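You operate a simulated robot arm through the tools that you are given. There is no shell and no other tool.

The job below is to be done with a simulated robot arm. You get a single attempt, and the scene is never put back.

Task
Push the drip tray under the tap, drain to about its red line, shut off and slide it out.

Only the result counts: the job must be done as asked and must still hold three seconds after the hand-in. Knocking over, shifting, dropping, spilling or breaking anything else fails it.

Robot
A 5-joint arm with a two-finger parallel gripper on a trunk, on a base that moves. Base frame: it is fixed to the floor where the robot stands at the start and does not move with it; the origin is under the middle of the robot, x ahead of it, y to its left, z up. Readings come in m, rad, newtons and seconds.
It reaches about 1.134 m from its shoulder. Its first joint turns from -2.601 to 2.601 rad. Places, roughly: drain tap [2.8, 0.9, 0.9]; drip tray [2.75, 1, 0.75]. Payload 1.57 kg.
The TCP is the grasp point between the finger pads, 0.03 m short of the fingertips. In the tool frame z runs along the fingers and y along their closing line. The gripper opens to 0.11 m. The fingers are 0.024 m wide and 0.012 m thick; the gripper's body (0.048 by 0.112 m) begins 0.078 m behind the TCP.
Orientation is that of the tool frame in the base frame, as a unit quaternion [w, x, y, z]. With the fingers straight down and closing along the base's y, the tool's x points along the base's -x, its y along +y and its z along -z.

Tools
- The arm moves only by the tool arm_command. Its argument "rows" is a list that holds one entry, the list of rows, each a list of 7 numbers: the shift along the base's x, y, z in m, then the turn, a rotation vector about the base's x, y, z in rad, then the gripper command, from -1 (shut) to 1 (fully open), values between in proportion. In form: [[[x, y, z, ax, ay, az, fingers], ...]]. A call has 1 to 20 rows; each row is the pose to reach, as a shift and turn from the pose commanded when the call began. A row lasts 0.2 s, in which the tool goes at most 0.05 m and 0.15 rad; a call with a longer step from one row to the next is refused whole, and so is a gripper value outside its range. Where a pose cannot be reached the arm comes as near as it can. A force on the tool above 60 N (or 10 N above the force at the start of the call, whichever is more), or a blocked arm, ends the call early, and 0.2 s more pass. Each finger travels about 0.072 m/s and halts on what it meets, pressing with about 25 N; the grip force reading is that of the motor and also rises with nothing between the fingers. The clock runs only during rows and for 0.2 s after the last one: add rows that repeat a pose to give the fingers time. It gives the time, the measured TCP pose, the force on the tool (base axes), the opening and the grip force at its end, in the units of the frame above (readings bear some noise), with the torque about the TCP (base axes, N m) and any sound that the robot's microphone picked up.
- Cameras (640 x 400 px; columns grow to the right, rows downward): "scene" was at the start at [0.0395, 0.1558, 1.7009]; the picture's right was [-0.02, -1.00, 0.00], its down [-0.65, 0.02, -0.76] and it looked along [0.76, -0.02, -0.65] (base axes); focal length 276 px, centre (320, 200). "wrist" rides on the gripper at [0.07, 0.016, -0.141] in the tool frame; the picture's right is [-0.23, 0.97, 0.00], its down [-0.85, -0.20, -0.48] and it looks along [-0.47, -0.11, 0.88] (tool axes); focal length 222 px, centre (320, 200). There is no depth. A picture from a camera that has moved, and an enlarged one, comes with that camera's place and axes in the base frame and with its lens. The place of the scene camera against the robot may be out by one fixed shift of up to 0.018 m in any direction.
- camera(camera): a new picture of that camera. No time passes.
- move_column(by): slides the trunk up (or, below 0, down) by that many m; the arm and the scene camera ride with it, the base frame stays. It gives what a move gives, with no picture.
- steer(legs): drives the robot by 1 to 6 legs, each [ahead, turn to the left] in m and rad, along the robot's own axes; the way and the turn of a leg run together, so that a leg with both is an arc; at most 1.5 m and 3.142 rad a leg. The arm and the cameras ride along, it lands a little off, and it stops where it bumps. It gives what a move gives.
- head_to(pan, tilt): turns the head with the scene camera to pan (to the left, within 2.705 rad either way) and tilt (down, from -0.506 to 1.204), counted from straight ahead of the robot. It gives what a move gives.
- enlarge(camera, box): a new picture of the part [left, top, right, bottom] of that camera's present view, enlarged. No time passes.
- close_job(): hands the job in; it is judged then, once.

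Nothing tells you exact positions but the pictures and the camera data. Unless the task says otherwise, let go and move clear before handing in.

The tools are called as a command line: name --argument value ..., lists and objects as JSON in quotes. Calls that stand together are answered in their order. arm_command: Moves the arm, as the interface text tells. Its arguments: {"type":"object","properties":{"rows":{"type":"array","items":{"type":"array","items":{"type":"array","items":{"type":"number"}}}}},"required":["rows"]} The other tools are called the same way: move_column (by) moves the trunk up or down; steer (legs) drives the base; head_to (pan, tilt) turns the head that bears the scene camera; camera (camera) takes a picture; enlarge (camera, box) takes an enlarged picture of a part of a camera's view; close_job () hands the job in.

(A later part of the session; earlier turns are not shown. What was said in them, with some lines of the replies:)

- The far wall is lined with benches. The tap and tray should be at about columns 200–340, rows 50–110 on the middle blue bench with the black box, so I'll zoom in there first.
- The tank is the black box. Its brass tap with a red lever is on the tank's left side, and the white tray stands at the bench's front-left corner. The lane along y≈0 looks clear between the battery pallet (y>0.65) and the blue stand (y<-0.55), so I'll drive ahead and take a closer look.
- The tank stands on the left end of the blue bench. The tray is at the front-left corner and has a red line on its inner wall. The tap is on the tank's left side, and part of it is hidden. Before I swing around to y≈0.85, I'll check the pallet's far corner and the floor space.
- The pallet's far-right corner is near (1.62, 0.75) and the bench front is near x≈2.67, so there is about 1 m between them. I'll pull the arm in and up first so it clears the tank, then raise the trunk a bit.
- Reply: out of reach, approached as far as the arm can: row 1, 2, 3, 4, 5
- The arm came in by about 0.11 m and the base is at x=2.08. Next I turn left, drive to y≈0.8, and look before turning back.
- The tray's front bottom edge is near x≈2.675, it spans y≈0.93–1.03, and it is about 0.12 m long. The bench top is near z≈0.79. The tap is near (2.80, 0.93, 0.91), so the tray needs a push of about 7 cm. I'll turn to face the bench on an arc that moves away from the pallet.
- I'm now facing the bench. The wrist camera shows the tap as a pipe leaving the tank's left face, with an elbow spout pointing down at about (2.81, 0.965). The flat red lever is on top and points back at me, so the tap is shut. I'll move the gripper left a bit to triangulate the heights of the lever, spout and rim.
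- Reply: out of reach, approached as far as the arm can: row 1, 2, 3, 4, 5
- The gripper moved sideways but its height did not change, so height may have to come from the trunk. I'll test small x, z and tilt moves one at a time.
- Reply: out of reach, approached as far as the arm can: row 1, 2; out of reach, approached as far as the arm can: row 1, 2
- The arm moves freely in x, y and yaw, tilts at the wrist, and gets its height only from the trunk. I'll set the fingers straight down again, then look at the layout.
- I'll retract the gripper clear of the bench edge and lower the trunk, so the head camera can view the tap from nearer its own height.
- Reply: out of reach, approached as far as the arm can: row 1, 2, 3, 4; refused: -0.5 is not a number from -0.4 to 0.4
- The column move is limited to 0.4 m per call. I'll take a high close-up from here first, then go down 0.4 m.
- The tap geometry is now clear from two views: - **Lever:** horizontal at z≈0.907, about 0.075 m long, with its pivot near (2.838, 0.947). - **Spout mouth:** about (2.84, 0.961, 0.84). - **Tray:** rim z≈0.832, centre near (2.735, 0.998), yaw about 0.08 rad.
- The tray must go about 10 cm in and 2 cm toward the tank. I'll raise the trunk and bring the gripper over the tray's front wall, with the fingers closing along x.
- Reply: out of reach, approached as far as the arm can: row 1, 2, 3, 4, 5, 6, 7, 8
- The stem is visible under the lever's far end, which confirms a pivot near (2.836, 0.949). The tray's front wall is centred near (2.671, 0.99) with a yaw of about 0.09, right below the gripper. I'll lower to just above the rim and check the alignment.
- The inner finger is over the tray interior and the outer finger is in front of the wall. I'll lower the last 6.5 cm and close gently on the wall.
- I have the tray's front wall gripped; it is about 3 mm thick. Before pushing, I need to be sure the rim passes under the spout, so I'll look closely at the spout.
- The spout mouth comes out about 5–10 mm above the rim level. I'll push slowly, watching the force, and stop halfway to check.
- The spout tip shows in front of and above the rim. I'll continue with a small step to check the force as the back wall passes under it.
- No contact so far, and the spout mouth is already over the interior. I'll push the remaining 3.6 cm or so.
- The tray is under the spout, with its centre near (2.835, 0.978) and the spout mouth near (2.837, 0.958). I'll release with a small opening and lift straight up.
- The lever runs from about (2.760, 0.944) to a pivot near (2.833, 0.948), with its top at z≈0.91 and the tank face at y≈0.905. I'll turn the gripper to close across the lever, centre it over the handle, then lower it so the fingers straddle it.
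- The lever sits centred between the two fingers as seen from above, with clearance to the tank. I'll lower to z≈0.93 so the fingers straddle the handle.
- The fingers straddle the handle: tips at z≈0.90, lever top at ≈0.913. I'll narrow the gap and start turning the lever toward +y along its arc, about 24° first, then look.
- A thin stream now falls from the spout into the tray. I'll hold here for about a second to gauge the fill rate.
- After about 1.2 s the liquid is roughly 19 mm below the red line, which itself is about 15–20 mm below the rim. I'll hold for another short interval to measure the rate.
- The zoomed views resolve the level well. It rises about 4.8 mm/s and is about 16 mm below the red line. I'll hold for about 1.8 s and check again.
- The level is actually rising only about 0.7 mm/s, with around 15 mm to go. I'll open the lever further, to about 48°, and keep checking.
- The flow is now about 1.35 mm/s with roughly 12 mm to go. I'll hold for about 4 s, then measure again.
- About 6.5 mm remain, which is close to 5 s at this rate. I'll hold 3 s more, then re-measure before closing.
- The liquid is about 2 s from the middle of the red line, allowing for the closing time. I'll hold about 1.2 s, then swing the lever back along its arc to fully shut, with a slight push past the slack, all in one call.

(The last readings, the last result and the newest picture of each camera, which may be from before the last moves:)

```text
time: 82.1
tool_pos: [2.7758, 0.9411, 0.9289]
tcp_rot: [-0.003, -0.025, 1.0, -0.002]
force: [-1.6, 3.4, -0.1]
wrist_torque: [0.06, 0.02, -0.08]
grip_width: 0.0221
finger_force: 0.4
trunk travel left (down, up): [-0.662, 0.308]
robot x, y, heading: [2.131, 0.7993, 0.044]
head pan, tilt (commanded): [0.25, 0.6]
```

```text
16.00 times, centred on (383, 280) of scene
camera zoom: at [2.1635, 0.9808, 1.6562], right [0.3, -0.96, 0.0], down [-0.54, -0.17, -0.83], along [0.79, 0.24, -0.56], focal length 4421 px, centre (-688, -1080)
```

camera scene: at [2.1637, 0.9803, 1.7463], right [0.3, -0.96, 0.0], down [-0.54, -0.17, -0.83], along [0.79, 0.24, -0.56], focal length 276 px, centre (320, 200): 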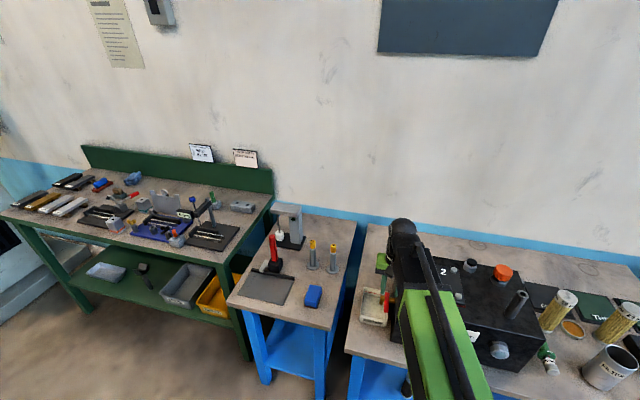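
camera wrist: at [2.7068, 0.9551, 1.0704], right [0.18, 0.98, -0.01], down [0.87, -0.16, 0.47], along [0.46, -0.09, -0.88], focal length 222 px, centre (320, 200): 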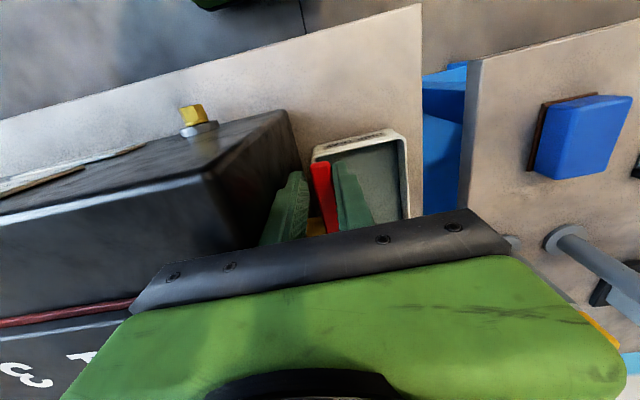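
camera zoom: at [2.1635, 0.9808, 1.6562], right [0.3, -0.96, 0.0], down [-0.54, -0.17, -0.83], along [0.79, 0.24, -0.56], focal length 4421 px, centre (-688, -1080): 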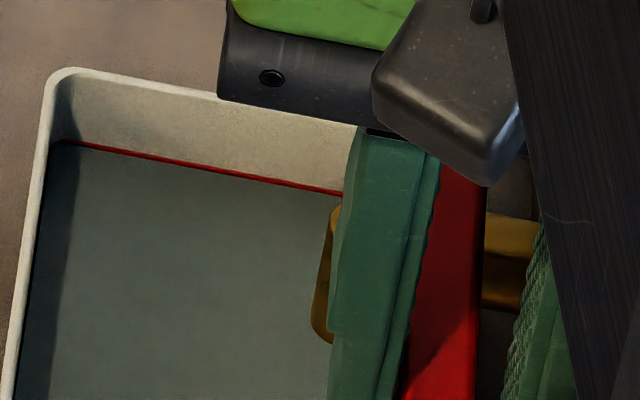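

The level sits right at the middle of the red line, and the lever is back against its closed stop. I'll centre the fingers off the lever, wait a moment, and confirm the flow has stopped.

arm_command --rows '[[[0, 0.002, 0, 0, 0, 0, -0.5], [0, 0.0035, 0, 0, 0, 0, -0.42], [0, 0.0035, 0, 0, 0, 0, -0.42], [0, 0.0035, 0, 0, 0, 0, -0.42], [0, 0.0035, 0, 0, 0, 0, -0.42], [0, 0.0035, 0, 0, 0, 0, -0.42]]]'

enlarge --camera "scene" --box '[371, 268, 395, 292]'

enlarge --camera "wrist" --box '[250, 120, 420, 240]'

```text
time: 83.5
tool_pos: [2.7765, 0.9453, 0.9292]
tcp_rot: [-0.004, -0.023, 1.0, -0.003]
force: [-1.5, 3.8, 0.8]
wrist_torque: [-0.02, -0.02, -0.06]
grip_width: 0.0291
finger_force: 0.1
trunk travel left (down, up): [-0.662, 0.308]
robot x, y, heading: [2.1312, 0.7975, 0.05]
head pan, tilt (commanded): [0.25, 0.6]
```

```text
16.00 times, centred on (383, 280) of scene
camera zoom: at [2.1635, 0.9807, 1.6562], right [0.3, -0.96, 0.0], down [-0.54, -0.17, -0.83], along [0.79, 0.24, -0.56], focal length 4421 px, centre (-688, -1080)
```

zoom: 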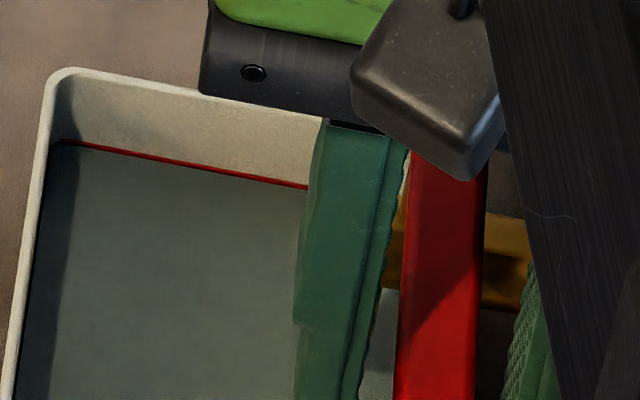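

```text
3.33 times, centred on (335, 180) of wrist
camera zoom: at [2.707, 0.9587, 1.0704], right [0.18, 0.98, -0.01], down [0.87, -0.16, 0.47], along [0.47, -0.09, -0.88], focal length 740 px, centre (270, 267)
```

zoom: 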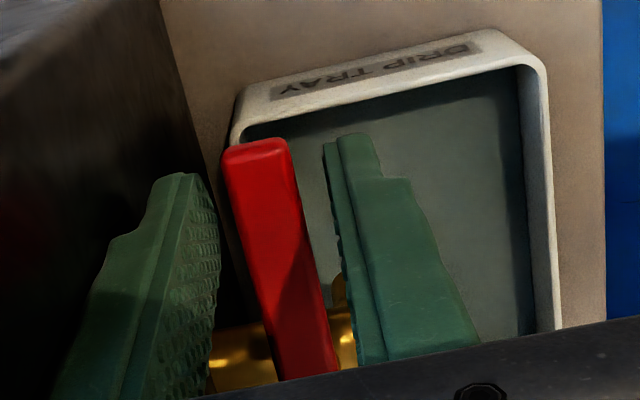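

The level looks steady at the line. The residual 4 N sideways reading suggests the thick base of one finger is brushing the tank, so I'll ease the fingers inward and off it, then lift straight up.

arm_command --rows '[[[0, 0.001, 0, 0, 0, 0, -0.5], [0, 0.002, 0, 0, 0, 0, -0.55], [0, 0.002, 0, 0, 0, 0, -0.55]]]'

enlarge --camera "scene" --box '[371, 268, 411, 308]'

enlarge --camera "wrist" --box '[250, 120, 420, 240]'

```text
time: 84.3
tool_pos: [2.7768, 0.9468, 0.9294]
tcp_rot: [-0.003, -0.024, 1.0, -0.003]
force: [0.3, 0.5, 0.2]
wrist_torque: [0.04, 0.0, 0.02]
grip_width: 0.0247
finger_force: 0.1
trunk travel left (down, up): [-0.662, 0.308]
robot x, y, heading: [2.1356, 0.7996, 0.052]
head pan, tilt (commanded): [0.25, 0.6]
```

```text
10.00 times, centred on (391, 288) of scene
camera zoom: at [2.1637, 0.9803, 1.6563], right [0.3, -0.96, 0.0], down [-0.54, -0.17, -0.83], along [0.79, 0.24, -0.56], focal length 2763 px, centre (-390, -680)
```

zoom: 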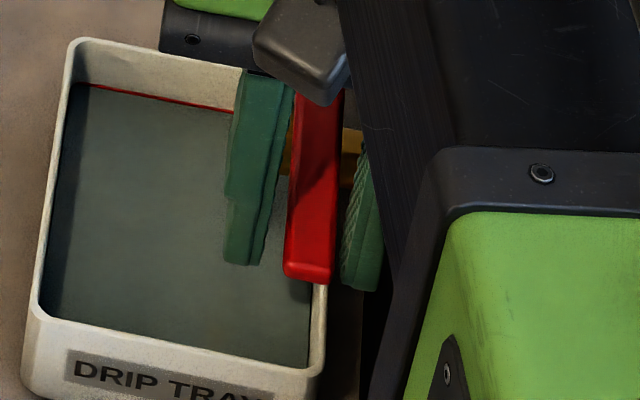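

```text
3.33 times, centred on (335, 180) of wrist
camera zoom: at [2.7071, 0.9601, 1.0704], right [0.18, 0.98, -0.01], down [0.87, -0.16, 0.47], along [0.46, -0.09, -0.88], focal length 740 px, centre (270, 267)
```

zoom: 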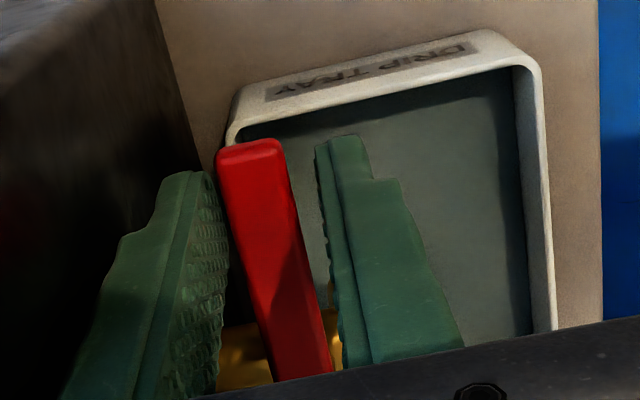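

move_column --by 0.1

enlarge --camera "scene" --box '[345, 270, 425, 350]'

enlarge --camera "wrist" --box '[260, 90, 400, 220]'

```text
time: 85.6
tool_pos: [2.7766, 0.9466, 1.0304]
tcp_rot: [-0.004, -0.024, 1.0, -0.003]
force: [-0.1, 0.3, -0.4]
wrist_torque: [-0.01, 0.01, 0.05]
grip_width: 0.0246
finger_force: 0.2
trunk travel left (down, up): [-0.762, 0.208]
robot x, y, heading: [2.1313, 0.7964, 0.052]
head pan, tilt (commanded): [0.25, 0.6]
```

```text
5.00 times, centred on (385, 310) of scene
camera zoom: at [2.1638, 0.9804, 1.7562], right [0.3, -0.96, 0.0], down [-0.54, -0.17, -0.83], along [0.79, 0.24, -0.56], focal length 1382 px, centre (-5, -350)
```

zoom: 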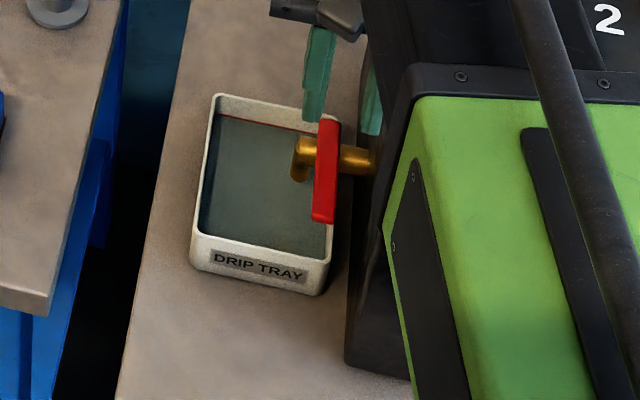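

```text
3.08 times, centred on (330, 155) of wrist
camera zoom: at [2.7071, 0.9601, 1.1703], right [0.18, 0.98, -0.01], down [0.87, -0.16, 0.47], along [0.46, -0.09, -0.88], focal length 684 px, centre (289, 338)
```

zoom: 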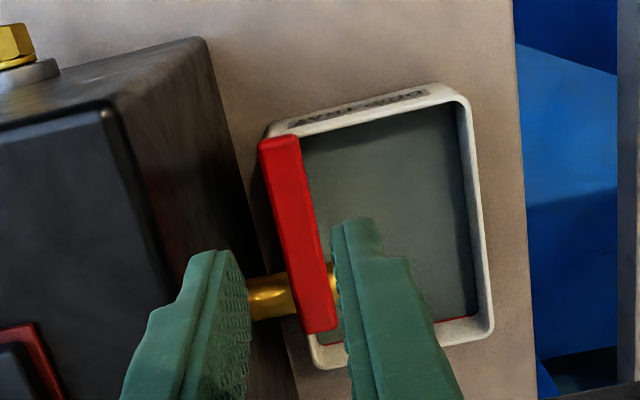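

enlarge --camera "scene" --box '[385, 284, 415, 314]'

enlarge --camera "scene" --box '[382, 284, 402, 300]'

```text
13.33 times, centred on (400, 299) of scene
camera zoom: at [2.1638, 0.9804, 1.7562], right [0.3, -0.96, 0.0], down [-0.54, -0.17, -0.83], along [0.79, 0.24, -0.56], focal length 3684 px, centre (-747, -1120)
```

zoom: 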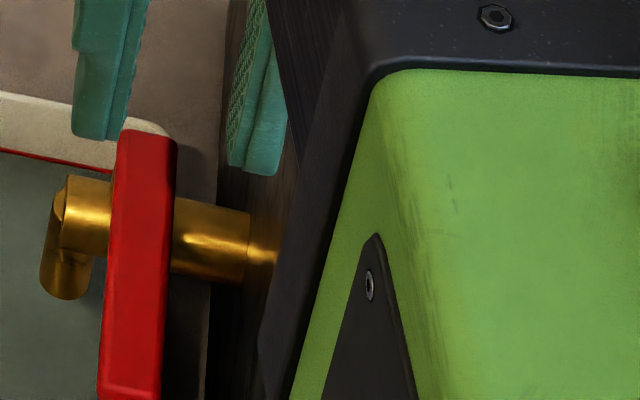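

```text
16.00 times, centred on (392, 292) of scene
camera zoom: at [2.1638, 0.9804, 1.7562], right [0.3, -0.96, 0.0], down [-0.54, -0.17, -0.83], along [0.79, 0.24, -0.56], focal length 4421 px, centre (-832, -1272)
```

zoom: 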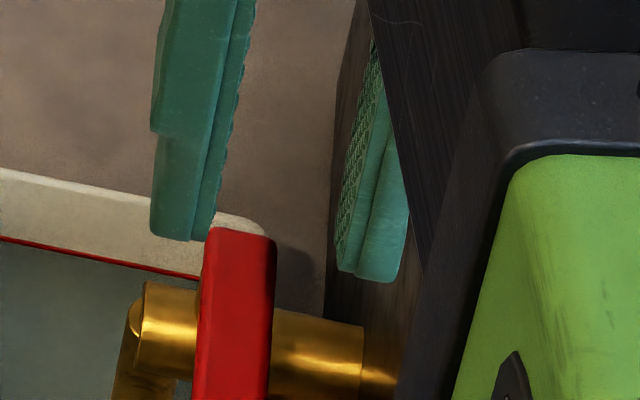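

The stream has stopped, the level is at the red line and the lever is shut. I'll turn the gripper back over the tray's front wall to grip it again.

arm_command --rows '[[[-0.0004, 0.005, 0, 0, 0, -0.1424, -0.4], [-0.001, 0.01, 0, 0, 0, -0.2847, -0.35], [-0.0015, 0.015, 0, 0, 0, -0.427, -0.27], [-0.002, 0.02, 0, 0, 0, -0.569, -0.27], [-0.0025, 0.025, 0, 0, 0, -0.712, -0.27], [-0.003, 0.028, 0, 0, 0, -0.854, -0.27], [-0.0035, 0.03, 0, 0, 0, -0.996, -0.27], [-0.004, 0.032, 0, 0, 0, -1.139, -0.27], [-0.0044, 0.033, 0, 0, 0, -1.281, -0.27], [-0.0046, 0.034, 0, 0, 0, -1.424, -0.27], [-0.0046, 0.0345, 0, 0, 0, -1.566, -0.27], [-0.0046, 0.0345, 0, 0, 0, -1.566, -0.27]]]'

camera --camera "wrist"

enlarge --camera "wrist" --box '[240, 70, 440, 230]'

```text
time: 88.2
tool_pos: [2.7714, 0.9803, 1.0296]
tcp_rot: [-0.004, 0.689, 0.725, 0.001]
force: [-0.3, -0.1, 0.2]
wrist_torque: [0.02, 0.0, 0.0]
grip_width: 0.0403
finger_force: 0.1
trunk travel left (down, up): [-0.762, 0.208]
robot x, y, heading: [2.1351, 0.7989, 0.052]
head pan, tilt (commanded): [0.25, 0.6]
```

```text
taken
camera wrist: at [2.7849, 1.0508, 1.1704], right [0.98, -0.18, -0.01], down [-0.15, -0.87, 0.47], along [-0.09, -0.47, -0.88], focal length 222 px, centre (320, 200)
```

wrist: 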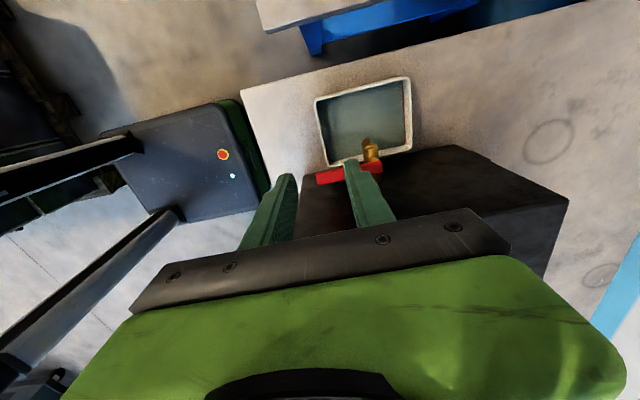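

```text
2.50 times, centred on (340, 150) of wrist
camera zoom: at [2.7849, 1.0508, 1.1704], right [0.98, -0.18, -0.01], down [-0.15, -0.87, 0.47], along [-0.09, -0.47, -0.88], focal length 555 px, centre (270, 325)
```

zoom: 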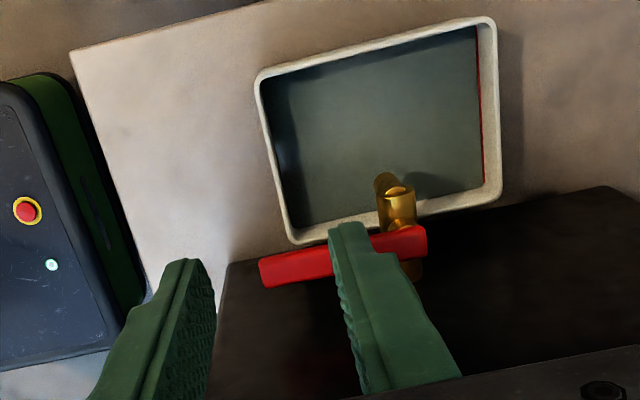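

The tray's front wall is still at x≈2.771 under the open fingers. I'll lower to z≈0.85 so the inner finger barely dips, then close gently.

move_column --by -0.18

camera --camera "wrist"

```text
time: 90.2
tool_pos: [2.7722, 0.9816, 0.8497]
tcp_rot: [-0.004, 0.689, 0.725, 0.001]
force: [0.2, -0.8, 0.0]
wrist_torque: [-0.01, 0.01, -0.01]
grip_width: 0.0403
finger_force: 0.1
trunk travel left (down, up): [-0.582, 0.388]
robot x, y, heading: [2.1301, 0.7978, 0.054]
head pan, tilt (commanded): [0.25, 0.6]
```

```text
taken
camera wrist: at [2.7847, 1.0508, 0.9904], right [0.98, -0.18, -0.01], down [-0.15, -0.87, 0.47], along [-0.09, -0.47, -0.88], focal length 222 px, centre (320, 200)
```

wrist: 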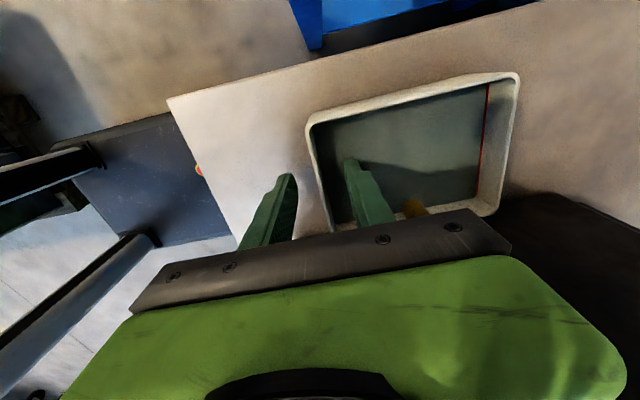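

arm_command --rows '[[[0, 0, 0, 0, 0, 0, -0.4], [0, 0, 0, 0, 0, 0, -0.55], [0, 0, 0, 0, 0, 0, -0.7], [0, 0, 0, 0, 0, 0, -0.82], [0, 0, 0, 0, 0, 0, -0.9], [0, 0, 0, 0, 0, 0, -0.96], [0, 0, 0, 0, 0, 0, -1], [0, 0, 0, 0, 0, 0, -1]]]'

enlarge --camera "wrist" --box '[240, 60, 540, 240]'

```text
time: 92.0
tool_pos: [2.773, 0.9806, 0.8488]
tcp_rot: [-0.004, 0.688, 0.726, 0.001]
force: [1.4, -0.6, 0.9]
wrist_torque: [0.0, -0.16, 0.0]
grip_width: 0.0027
finger_force: 24.0
trunk travel left (down, up): [-0.582, 0.388]
robot x, y, heading: [2.1367, 0.7964, 0.048]
head pan, tilt (commanded): [0.25, 0.6]
```

```text
2.13 times, centred on (390, 150) of wrist
camera zoom: at [2.7848, 1.0508, 0.9904], right [0.98, -0.18, -0.01], down [-0.15, -0.87, 0.47], along [-0.09, -0.47, -0.88], focal length 474 px, centre (171, 307)
```

zoom: 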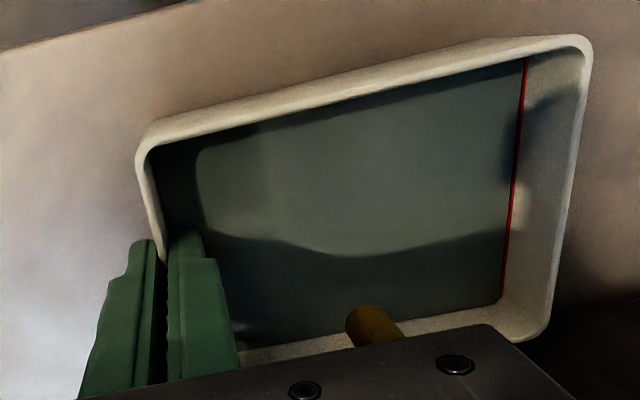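

The wall is gripped again. I'll slide the tray straight out slowly, at about 2 cm/s with gentle starts and stops, so nothing slops over.

arm_command --rows '[[[-0.001, 0, 0, 0, 0, 0, -1], [-0.003, 0, 0, 0, 0, 0, -1], [-0.006, 0, 0, 0, 0, 0, -1], [-0.01, 0, 0, 0, 0, 0, -1], [-0.014, 0, 0, 0, 0, 0, -1], [-0.018, 0, 0, 0, 0, 0, -1], [-0.022, 0, 0, 0, 0, 0, -1], [-0.026, 0, 0, 0, 0, 0, -1], [-0.03, 0, 0, 0, 0, 0, -1], [-0.034, 0, 0, 0, 0, 0, -1], [-0.038, 0, 0, 0, 0, 0, -1], [-0.042, 0, 0, 0, 0, 0, -1], [-0.046, 0, 0, 0, 0, 0, -1], [-0.05, 0, 0, 0, 0, 0, -1], [-0.053, 0, 0, 0, 0, 0, -1], [-0.055, 0, 0, 0, 0, 0, -1], [-0.056, 0, 0, 0, 0, 0, -1]]]'

enlarge --camera "wrist" --box '[240, 40, 560, 240]'

```text
time: 95.6
tool_pos: [2.7145, 0.981, 0.8495]
tcp_rot: [-0.003, 0.688, 0.725, 0.002]
force: [0.2, -0.5, 1.1]
wrist_torque: [0.04, -0.16, -0.01]
grip_width: 0.0023
finger_force: 24.1
trunk travel left (down, up): [-0.582, 0.388]
robot x, y, heading: [2.1303, 0.7981, 0.054]
head pan, tilt (commanded): [0.25, 0.6]
```

```text
2.00 times, centred on (400, 140) of wrist
camera zoom: at [2.7291, 1.0506, 0.9904], right [0.98, -0.18, -0.01], down [-0.15, -0.87, 0.47], along [-0.09, -0.47, -0.88], focal length 444 px, centre (160, 320)
```

zoom: 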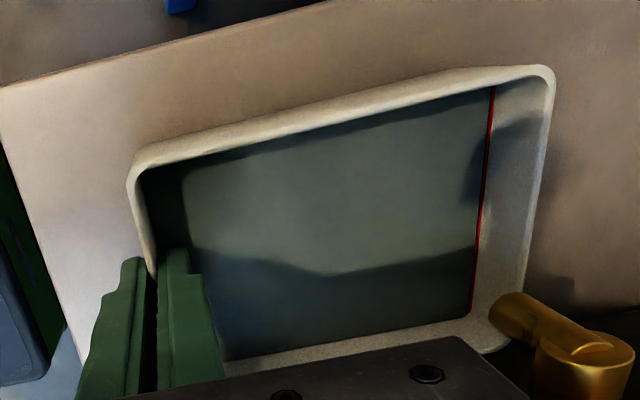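

The tray is sliding cleanly and the level is still at the line. I'll pull the remaining 4.8 cm or so, back to the bench's front edge.

arm_command --rows '[[[-0.001, 0, 0, 0, 0, 0, -1], [-0.003, 0, 0, 0, 0, 0, -1], [-0.006, 0, 0, 0, 0, 0, -1], [-0.01, 0, 0, 0, 0, 0, -1], [-0.014, 0, 0, 0, 0, 0, -1], [-0.018, 0, 0, 0, 0, 0, -1], [-0.022, 0, 0, 0, 0, 0, -1], [-0.026, 0, 0, 0, 0, 0, -1], [-0.03, 0, 0, 0, 0, 0, -1], [-0.034, 0, 0, 0, 0, 0, -1], [-0.038, 0, 0, 0, 0, 0, -1], [-0.042, 0, 0, 0, 0, 0, -1], [-0.045, 0, 0, 0, 0, 0, -1], [-0.047, 0, 0, 0, 0, 0, -1], [-0.048, 0, 0, 0, 0, 0, -1], [-0.048, 0, 0, 0, 0, 0, -1]]]'

camera --camera "wrist"

enlarge --camera "wrist" --box '[240, 40, 640, 280]'

enlarge --camera "scene" --box '[330, 220, 430, 330]'

```text
time: 99.0
tool_pos: [2.6734, 0.9827, 0.8491]
tcp_rot: [-0.004, 0.689, 0.725, 0.001]
force: [0.0, -2.0, -0.2]
wrist_torque: [0.09, -0.17, -0.14]
grip_width: 0.0025
finger_force: 23.9
out of reach, approached as far as the arm can: row 13, 14, 15, 16
trunk travel left (down, up): [-0.582, 0.388]
robot x, y, heading: [2.1329, 0.7971, 0.052]
head pan, tilt (commanded): [0.25, 0.6]
```

```text
taken
camera wrist: at [2.6869, 1.0524, 0.9904], right [0.98, -0.18, -0.01], down [-0.15, -0.87, 0.47], along [-0.09, -0.47, -0.88], focal length 222 px, centre (320, 200)
```

wrist: 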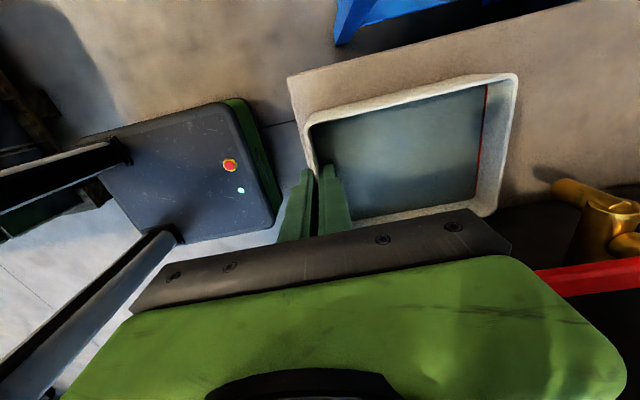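

```text
1.60 times, centred on (440, 160) of wrist
camera zoom: at [2.6869, 1.0524, 0.9904], right [0.98, -0.18, -0.01], down [-0.15, -0.87, 0.47], along [-0.09, -0.47, -0.88], focal length 355 px, centre (128, 264)
```

zoom: 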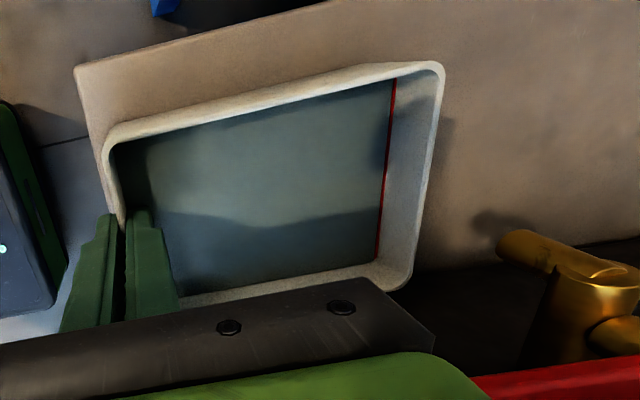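

```text
3.64 times, centred on (380, 275) of scene
camera zoom: at [2.1636, 0.9802, 1.5763], right [0.3, -0.96, 0.0], down [-0.54, -0.17, -0.83], along [0.79, 0.24, -0.56], focal length 1005 px, centre (102, -73)
```

zoom: 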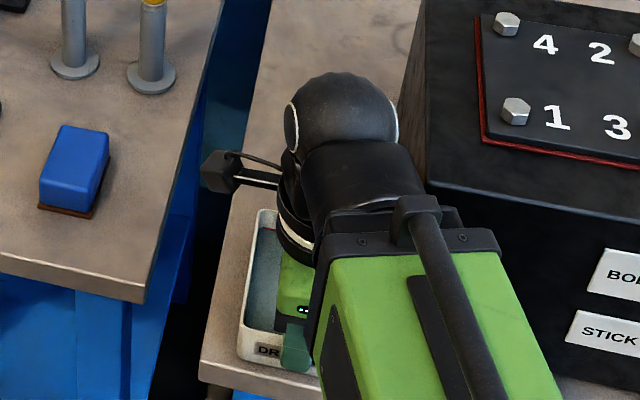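

The tray is back at its starting x, clear of the spout by almost 3 cm. I'll ease it about 1 cm sideways to its original spot, release gently, and lift away.

arm_command --rows '[[[0, 0.001, 0, 0, 0, 0.003, -1], [0, 0.003, 0, 0, 0, 0.009, -1], [0, 0.005, 0, 0, 0, 0.015, -1], [0, 0.007, 0, 0, 0, 0.021, -1], [0, 0.009, 0, 0, 0, 0.027, -1], [0, 0.01, 0, 0, 0, 0.03, -1], [0, 0.01, 0, 0, 0, 0.03, -1]]]'

arm_command --rows '[[[0, 0, 0, 0, 0, 0, -0.9], [0, 0, 0, 0, 0, 0, -0.8], [0, 0, 0, 0, 0, 0, -0.65], [0, 0, 0, 0, 0, 0, -0.5], [0, 0, 0, 0, 0, 0, -0.35], [0, 0, 0, 0, 0, 0, -0.35]]]'

enlarge --camera "wrist" --box '[240, 40, 560, 260]'

```text
time: 100.6
tool_pos: [2.6743, 0.9944, 0.85]
tcp_rot: [-0.004, 0.678, 0.735, 0.001]
force: [0.4, -0.3, 1.2]
wrist_torque: [-0.02, -0.2, -0.12]
grip_width: 0.0025
finger_force: 23.9
trunk travel left (down, up): [-0.582, 0.388]
robot x, y, heading: [2.1322, 0.7992, 0.054]
head pan, tilt (commanded): [0.25, 0.6]
```

```text
time: 102.0
tool_pos: [2.6728, 0.9936, 0.8491]
tcp_rot: [-0.005, 0.678, 0.735, 0.001]
force: [-1.1, 0.1, 0.2]
wrist_torque: [0.03, 0.03, -0.03]
grip_width: 0.0359
finger_force: 0.1
trunk travel left (down, up): [-0.582, 0.388]
robot x, y, heading: [2.1346, 0.7973, 0.048]
head pan, tilt (commanded): [0.25, 0.6]
```

```text
1.82 times, centred on (400, 150) of wrist
camera zoom: at [2.6844, 1.0636, 0.9904], right [0.99, -0.15, -0.01], down [-0.13, -0.87, 0.47], along [-0.07, -0.47, -0.88], focal length 404 px, centre (174, 291)
```

zoom: 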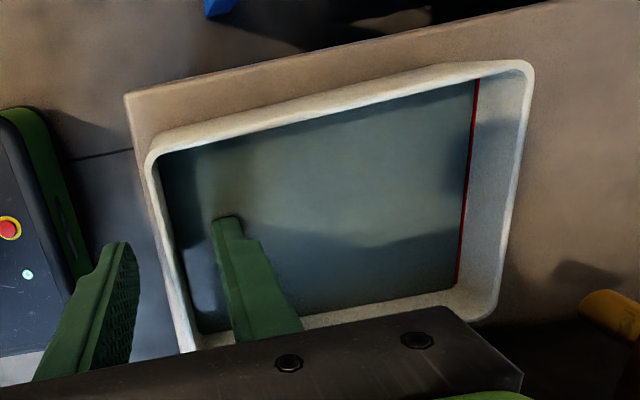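

Released, with the wall between the open fingers. I'll lift straight up and check the level, the tap and the surrounding bench.

move_column --by 0.2

camera --camera "wrist"

enlarge --camera "wrist" --box '[300, 60, 480, 200]'

```text
time: 104.2
tool_pos: [2.6724, 0.9936, 1.0504]
tcp_rot: [-0.003, 0.678, 0.735, 0.001]
force: [0.3, 0.1, -0.2]
wrist_torque: [0.02, -0.01, 0.02]
grip_width: 0.0359
finger_force: 0.0
trunk travel left (down, up): [-0.782, 0.188]
robot x, y, heading: [2.1333, 0.7992, 0.052]
head pan, tilt (commanded): [0.25, 0.6]
```

```text
taken
camera wrist: at [2.6844, 1.0637, 1.1903], right [0.99, -0.15, -0.01], down [-0.13, -0.87, 0.47], along [-0.07, -0.47, -0.88], focal length 222 px, centre (320, 200)
```

wrist: 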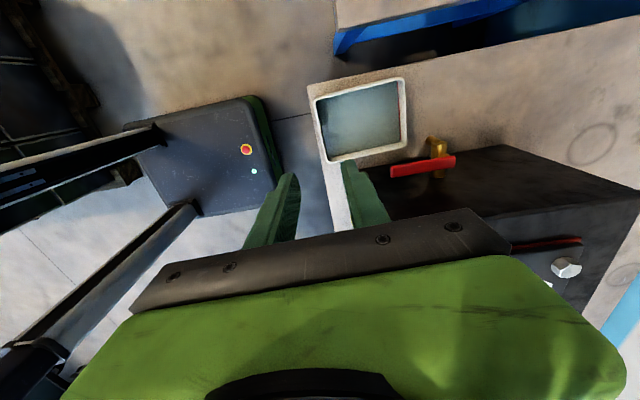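

```text
2.86 times, centred on (390, 130) of wrist
camera zoom: at [2.6844, 1.0637, 1.1903], right [0.99, -0.15, -0.01], down [-0.13, -0.87, 0.47], along [-0.07, -0.47, -0.88], focal length 635 px, centre (120, 400)
```

zoom: 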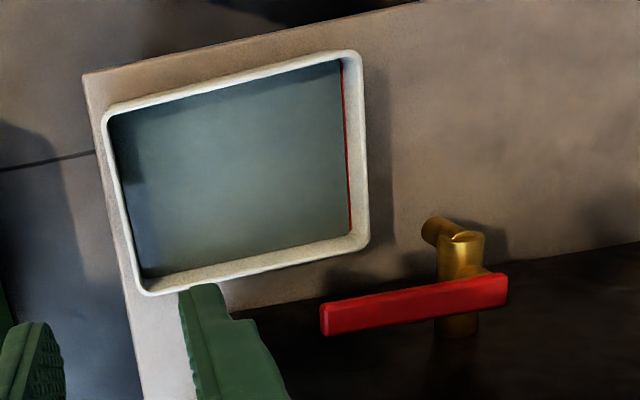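

The tray is out, the level is at the line, the lever is shut and the bench is dry. I'll swing the arm away over the aisle and take one last look before handing in.

arm_command --rows '[[[-0.02, 0.03, 0, 0, 0, 0.1, -0.35], [-0.04, 0.06, 0, 0, 0, 0.2, -0.35], [-0.06, 0.09, 0, 0, 0, 0.3, -0.35], [-0.08, 0.12, 0, 0, 0, 0.4, -0.35], [-0.1, 0.145, 0, 0, 0, 0.5, -0.35], [-0.12, 0.17, 0, 0, 0, 0.6, -0.35], [-0.14, 0.19, 0, 0, 0, 0.7, -0.35], [-0.16, 0.21, 0, 0, 0, 0.8, -0.35], [-0.18, 0.23, 0, 0, 0, 0.9, -0.35], [-0.195, 0.242, 0, 0, 0, 1.0, -0.35]]]'

camera --camera "scene"

enlarge --camera "scene" --box '[345, 270, 455, 380]'

```text
time: 106.4
tool_pos: [2.4764, 1.2355, 1.0499]
tcp_rot: [-0.003, 0.241, 0.97, 0.0]
force: [-0.3, 0.2, 0.7]
wrist_torque: [-0.01, -0.05, -0.02]
grip_width: 0.0359
finger_force: 0.0
out of reach, approached as far as the arm can: row 2, 3, 4, 5, 6, 7
trunk travel left (down, up): [-0.782, 0.188]
robot x, y, heading: [2.133, 0.7934, 0.049]
head pan, tilt (commanded): [0.25, 0.6]
```

```text
taken
camera scene: at [2.1634, 0.9805, 1.7763], right [0.3, -0.96, 0.0], down [-0.54, -0.17, -0.83], along [0.79, 0.24, -0.56], focal length 276 px, centre (320, 200)
```

scene: 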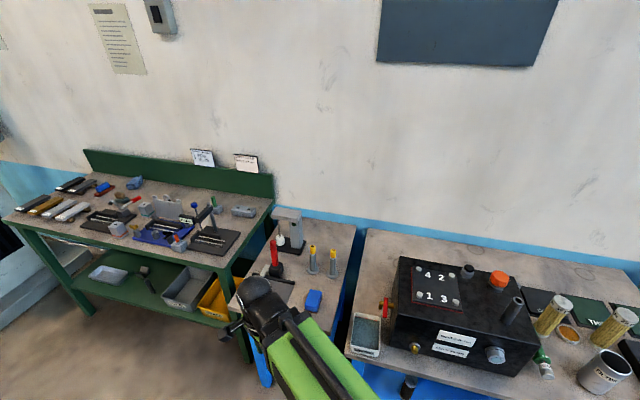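

```text
3.64 times, centred on (400, 325) of scene
camera zoom: at [2.1634, 0.9805, 1.7763], right [0.3, -0.96, 0.0], down [-0.54, -0.17, -0.83], along [0.79, 0.24, -0.56], focal length 1005 px, centre (29, -254)
```

zoom: 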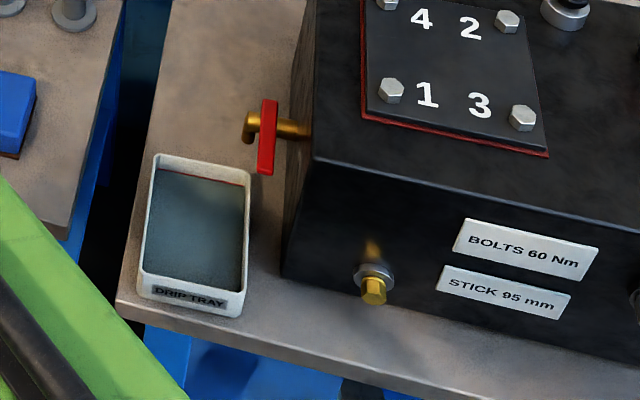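

enlarge --camera "scene" --box '[350, 306, 390, 346]'

enlarge --camera "scene" --box '[370, 290, 400, 320]'

```text
10.00 times, centred on (370, 326) of scene
camera zoom: at [2.1634, 0.9805, 1.7763], right [0.3, -0.96, 0.0], down [-0.54, -0.17, -0.83], along [0.79, 0.24, -0.56], focal length 2763 px, centre (-180, -1060)
```

zoom: 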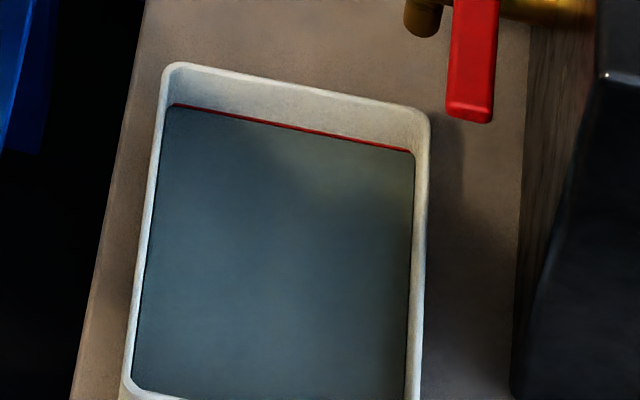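

```text
13.33 times, centred on (385, 305) of scene
camera zoom: at [2.1634, 0.9805, 1.7763], right [0.3, -0.96, 0.0], down [-0.54, -0.17, -0.83], along [0.79, 0.24, -0.56], focal length 3684 px, centre (-547, -1200)
```

zoom: 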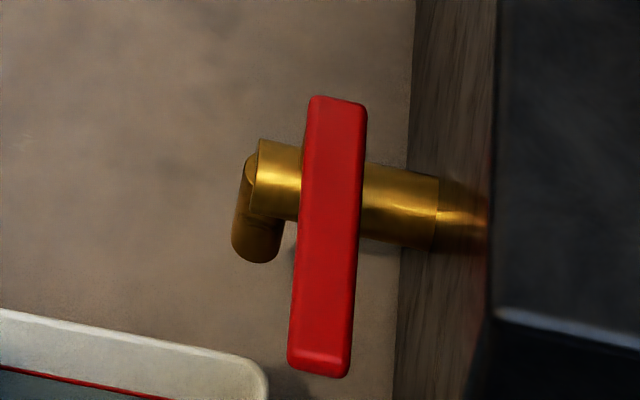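

The liquid is level with the red line, the tap is shut with no drip, the bench is dry, and the tray is out at the bench's front-left corner. The gripper is open and well clear, so I'm handing the job in.

close_job

```text
The job is handed in.
```

I pushed the drip tray under the tap, filled it to about the middle of its red line, shut the tap and slid the tray back out. In the last pictures before hand-in there was no stream or drip from the spout, and the bench around the tray was dry.

- **Tray:** it is back close to where it started, at the bench's front-left corner. Its back edge is nearly 3 cm clear of the spout.
- **Tap:** the lever is back in its original closed position, to within about 1 mm at the tip.
- **Contact with the tank:** while closing the tap, the gripper read about 4 N sideways, most likely one finger brushing the tank's side. I eased off straight away and saw no sign that the tank moved.

The gripper is slightly open and parked over the aisle. No result came back at hand-in.
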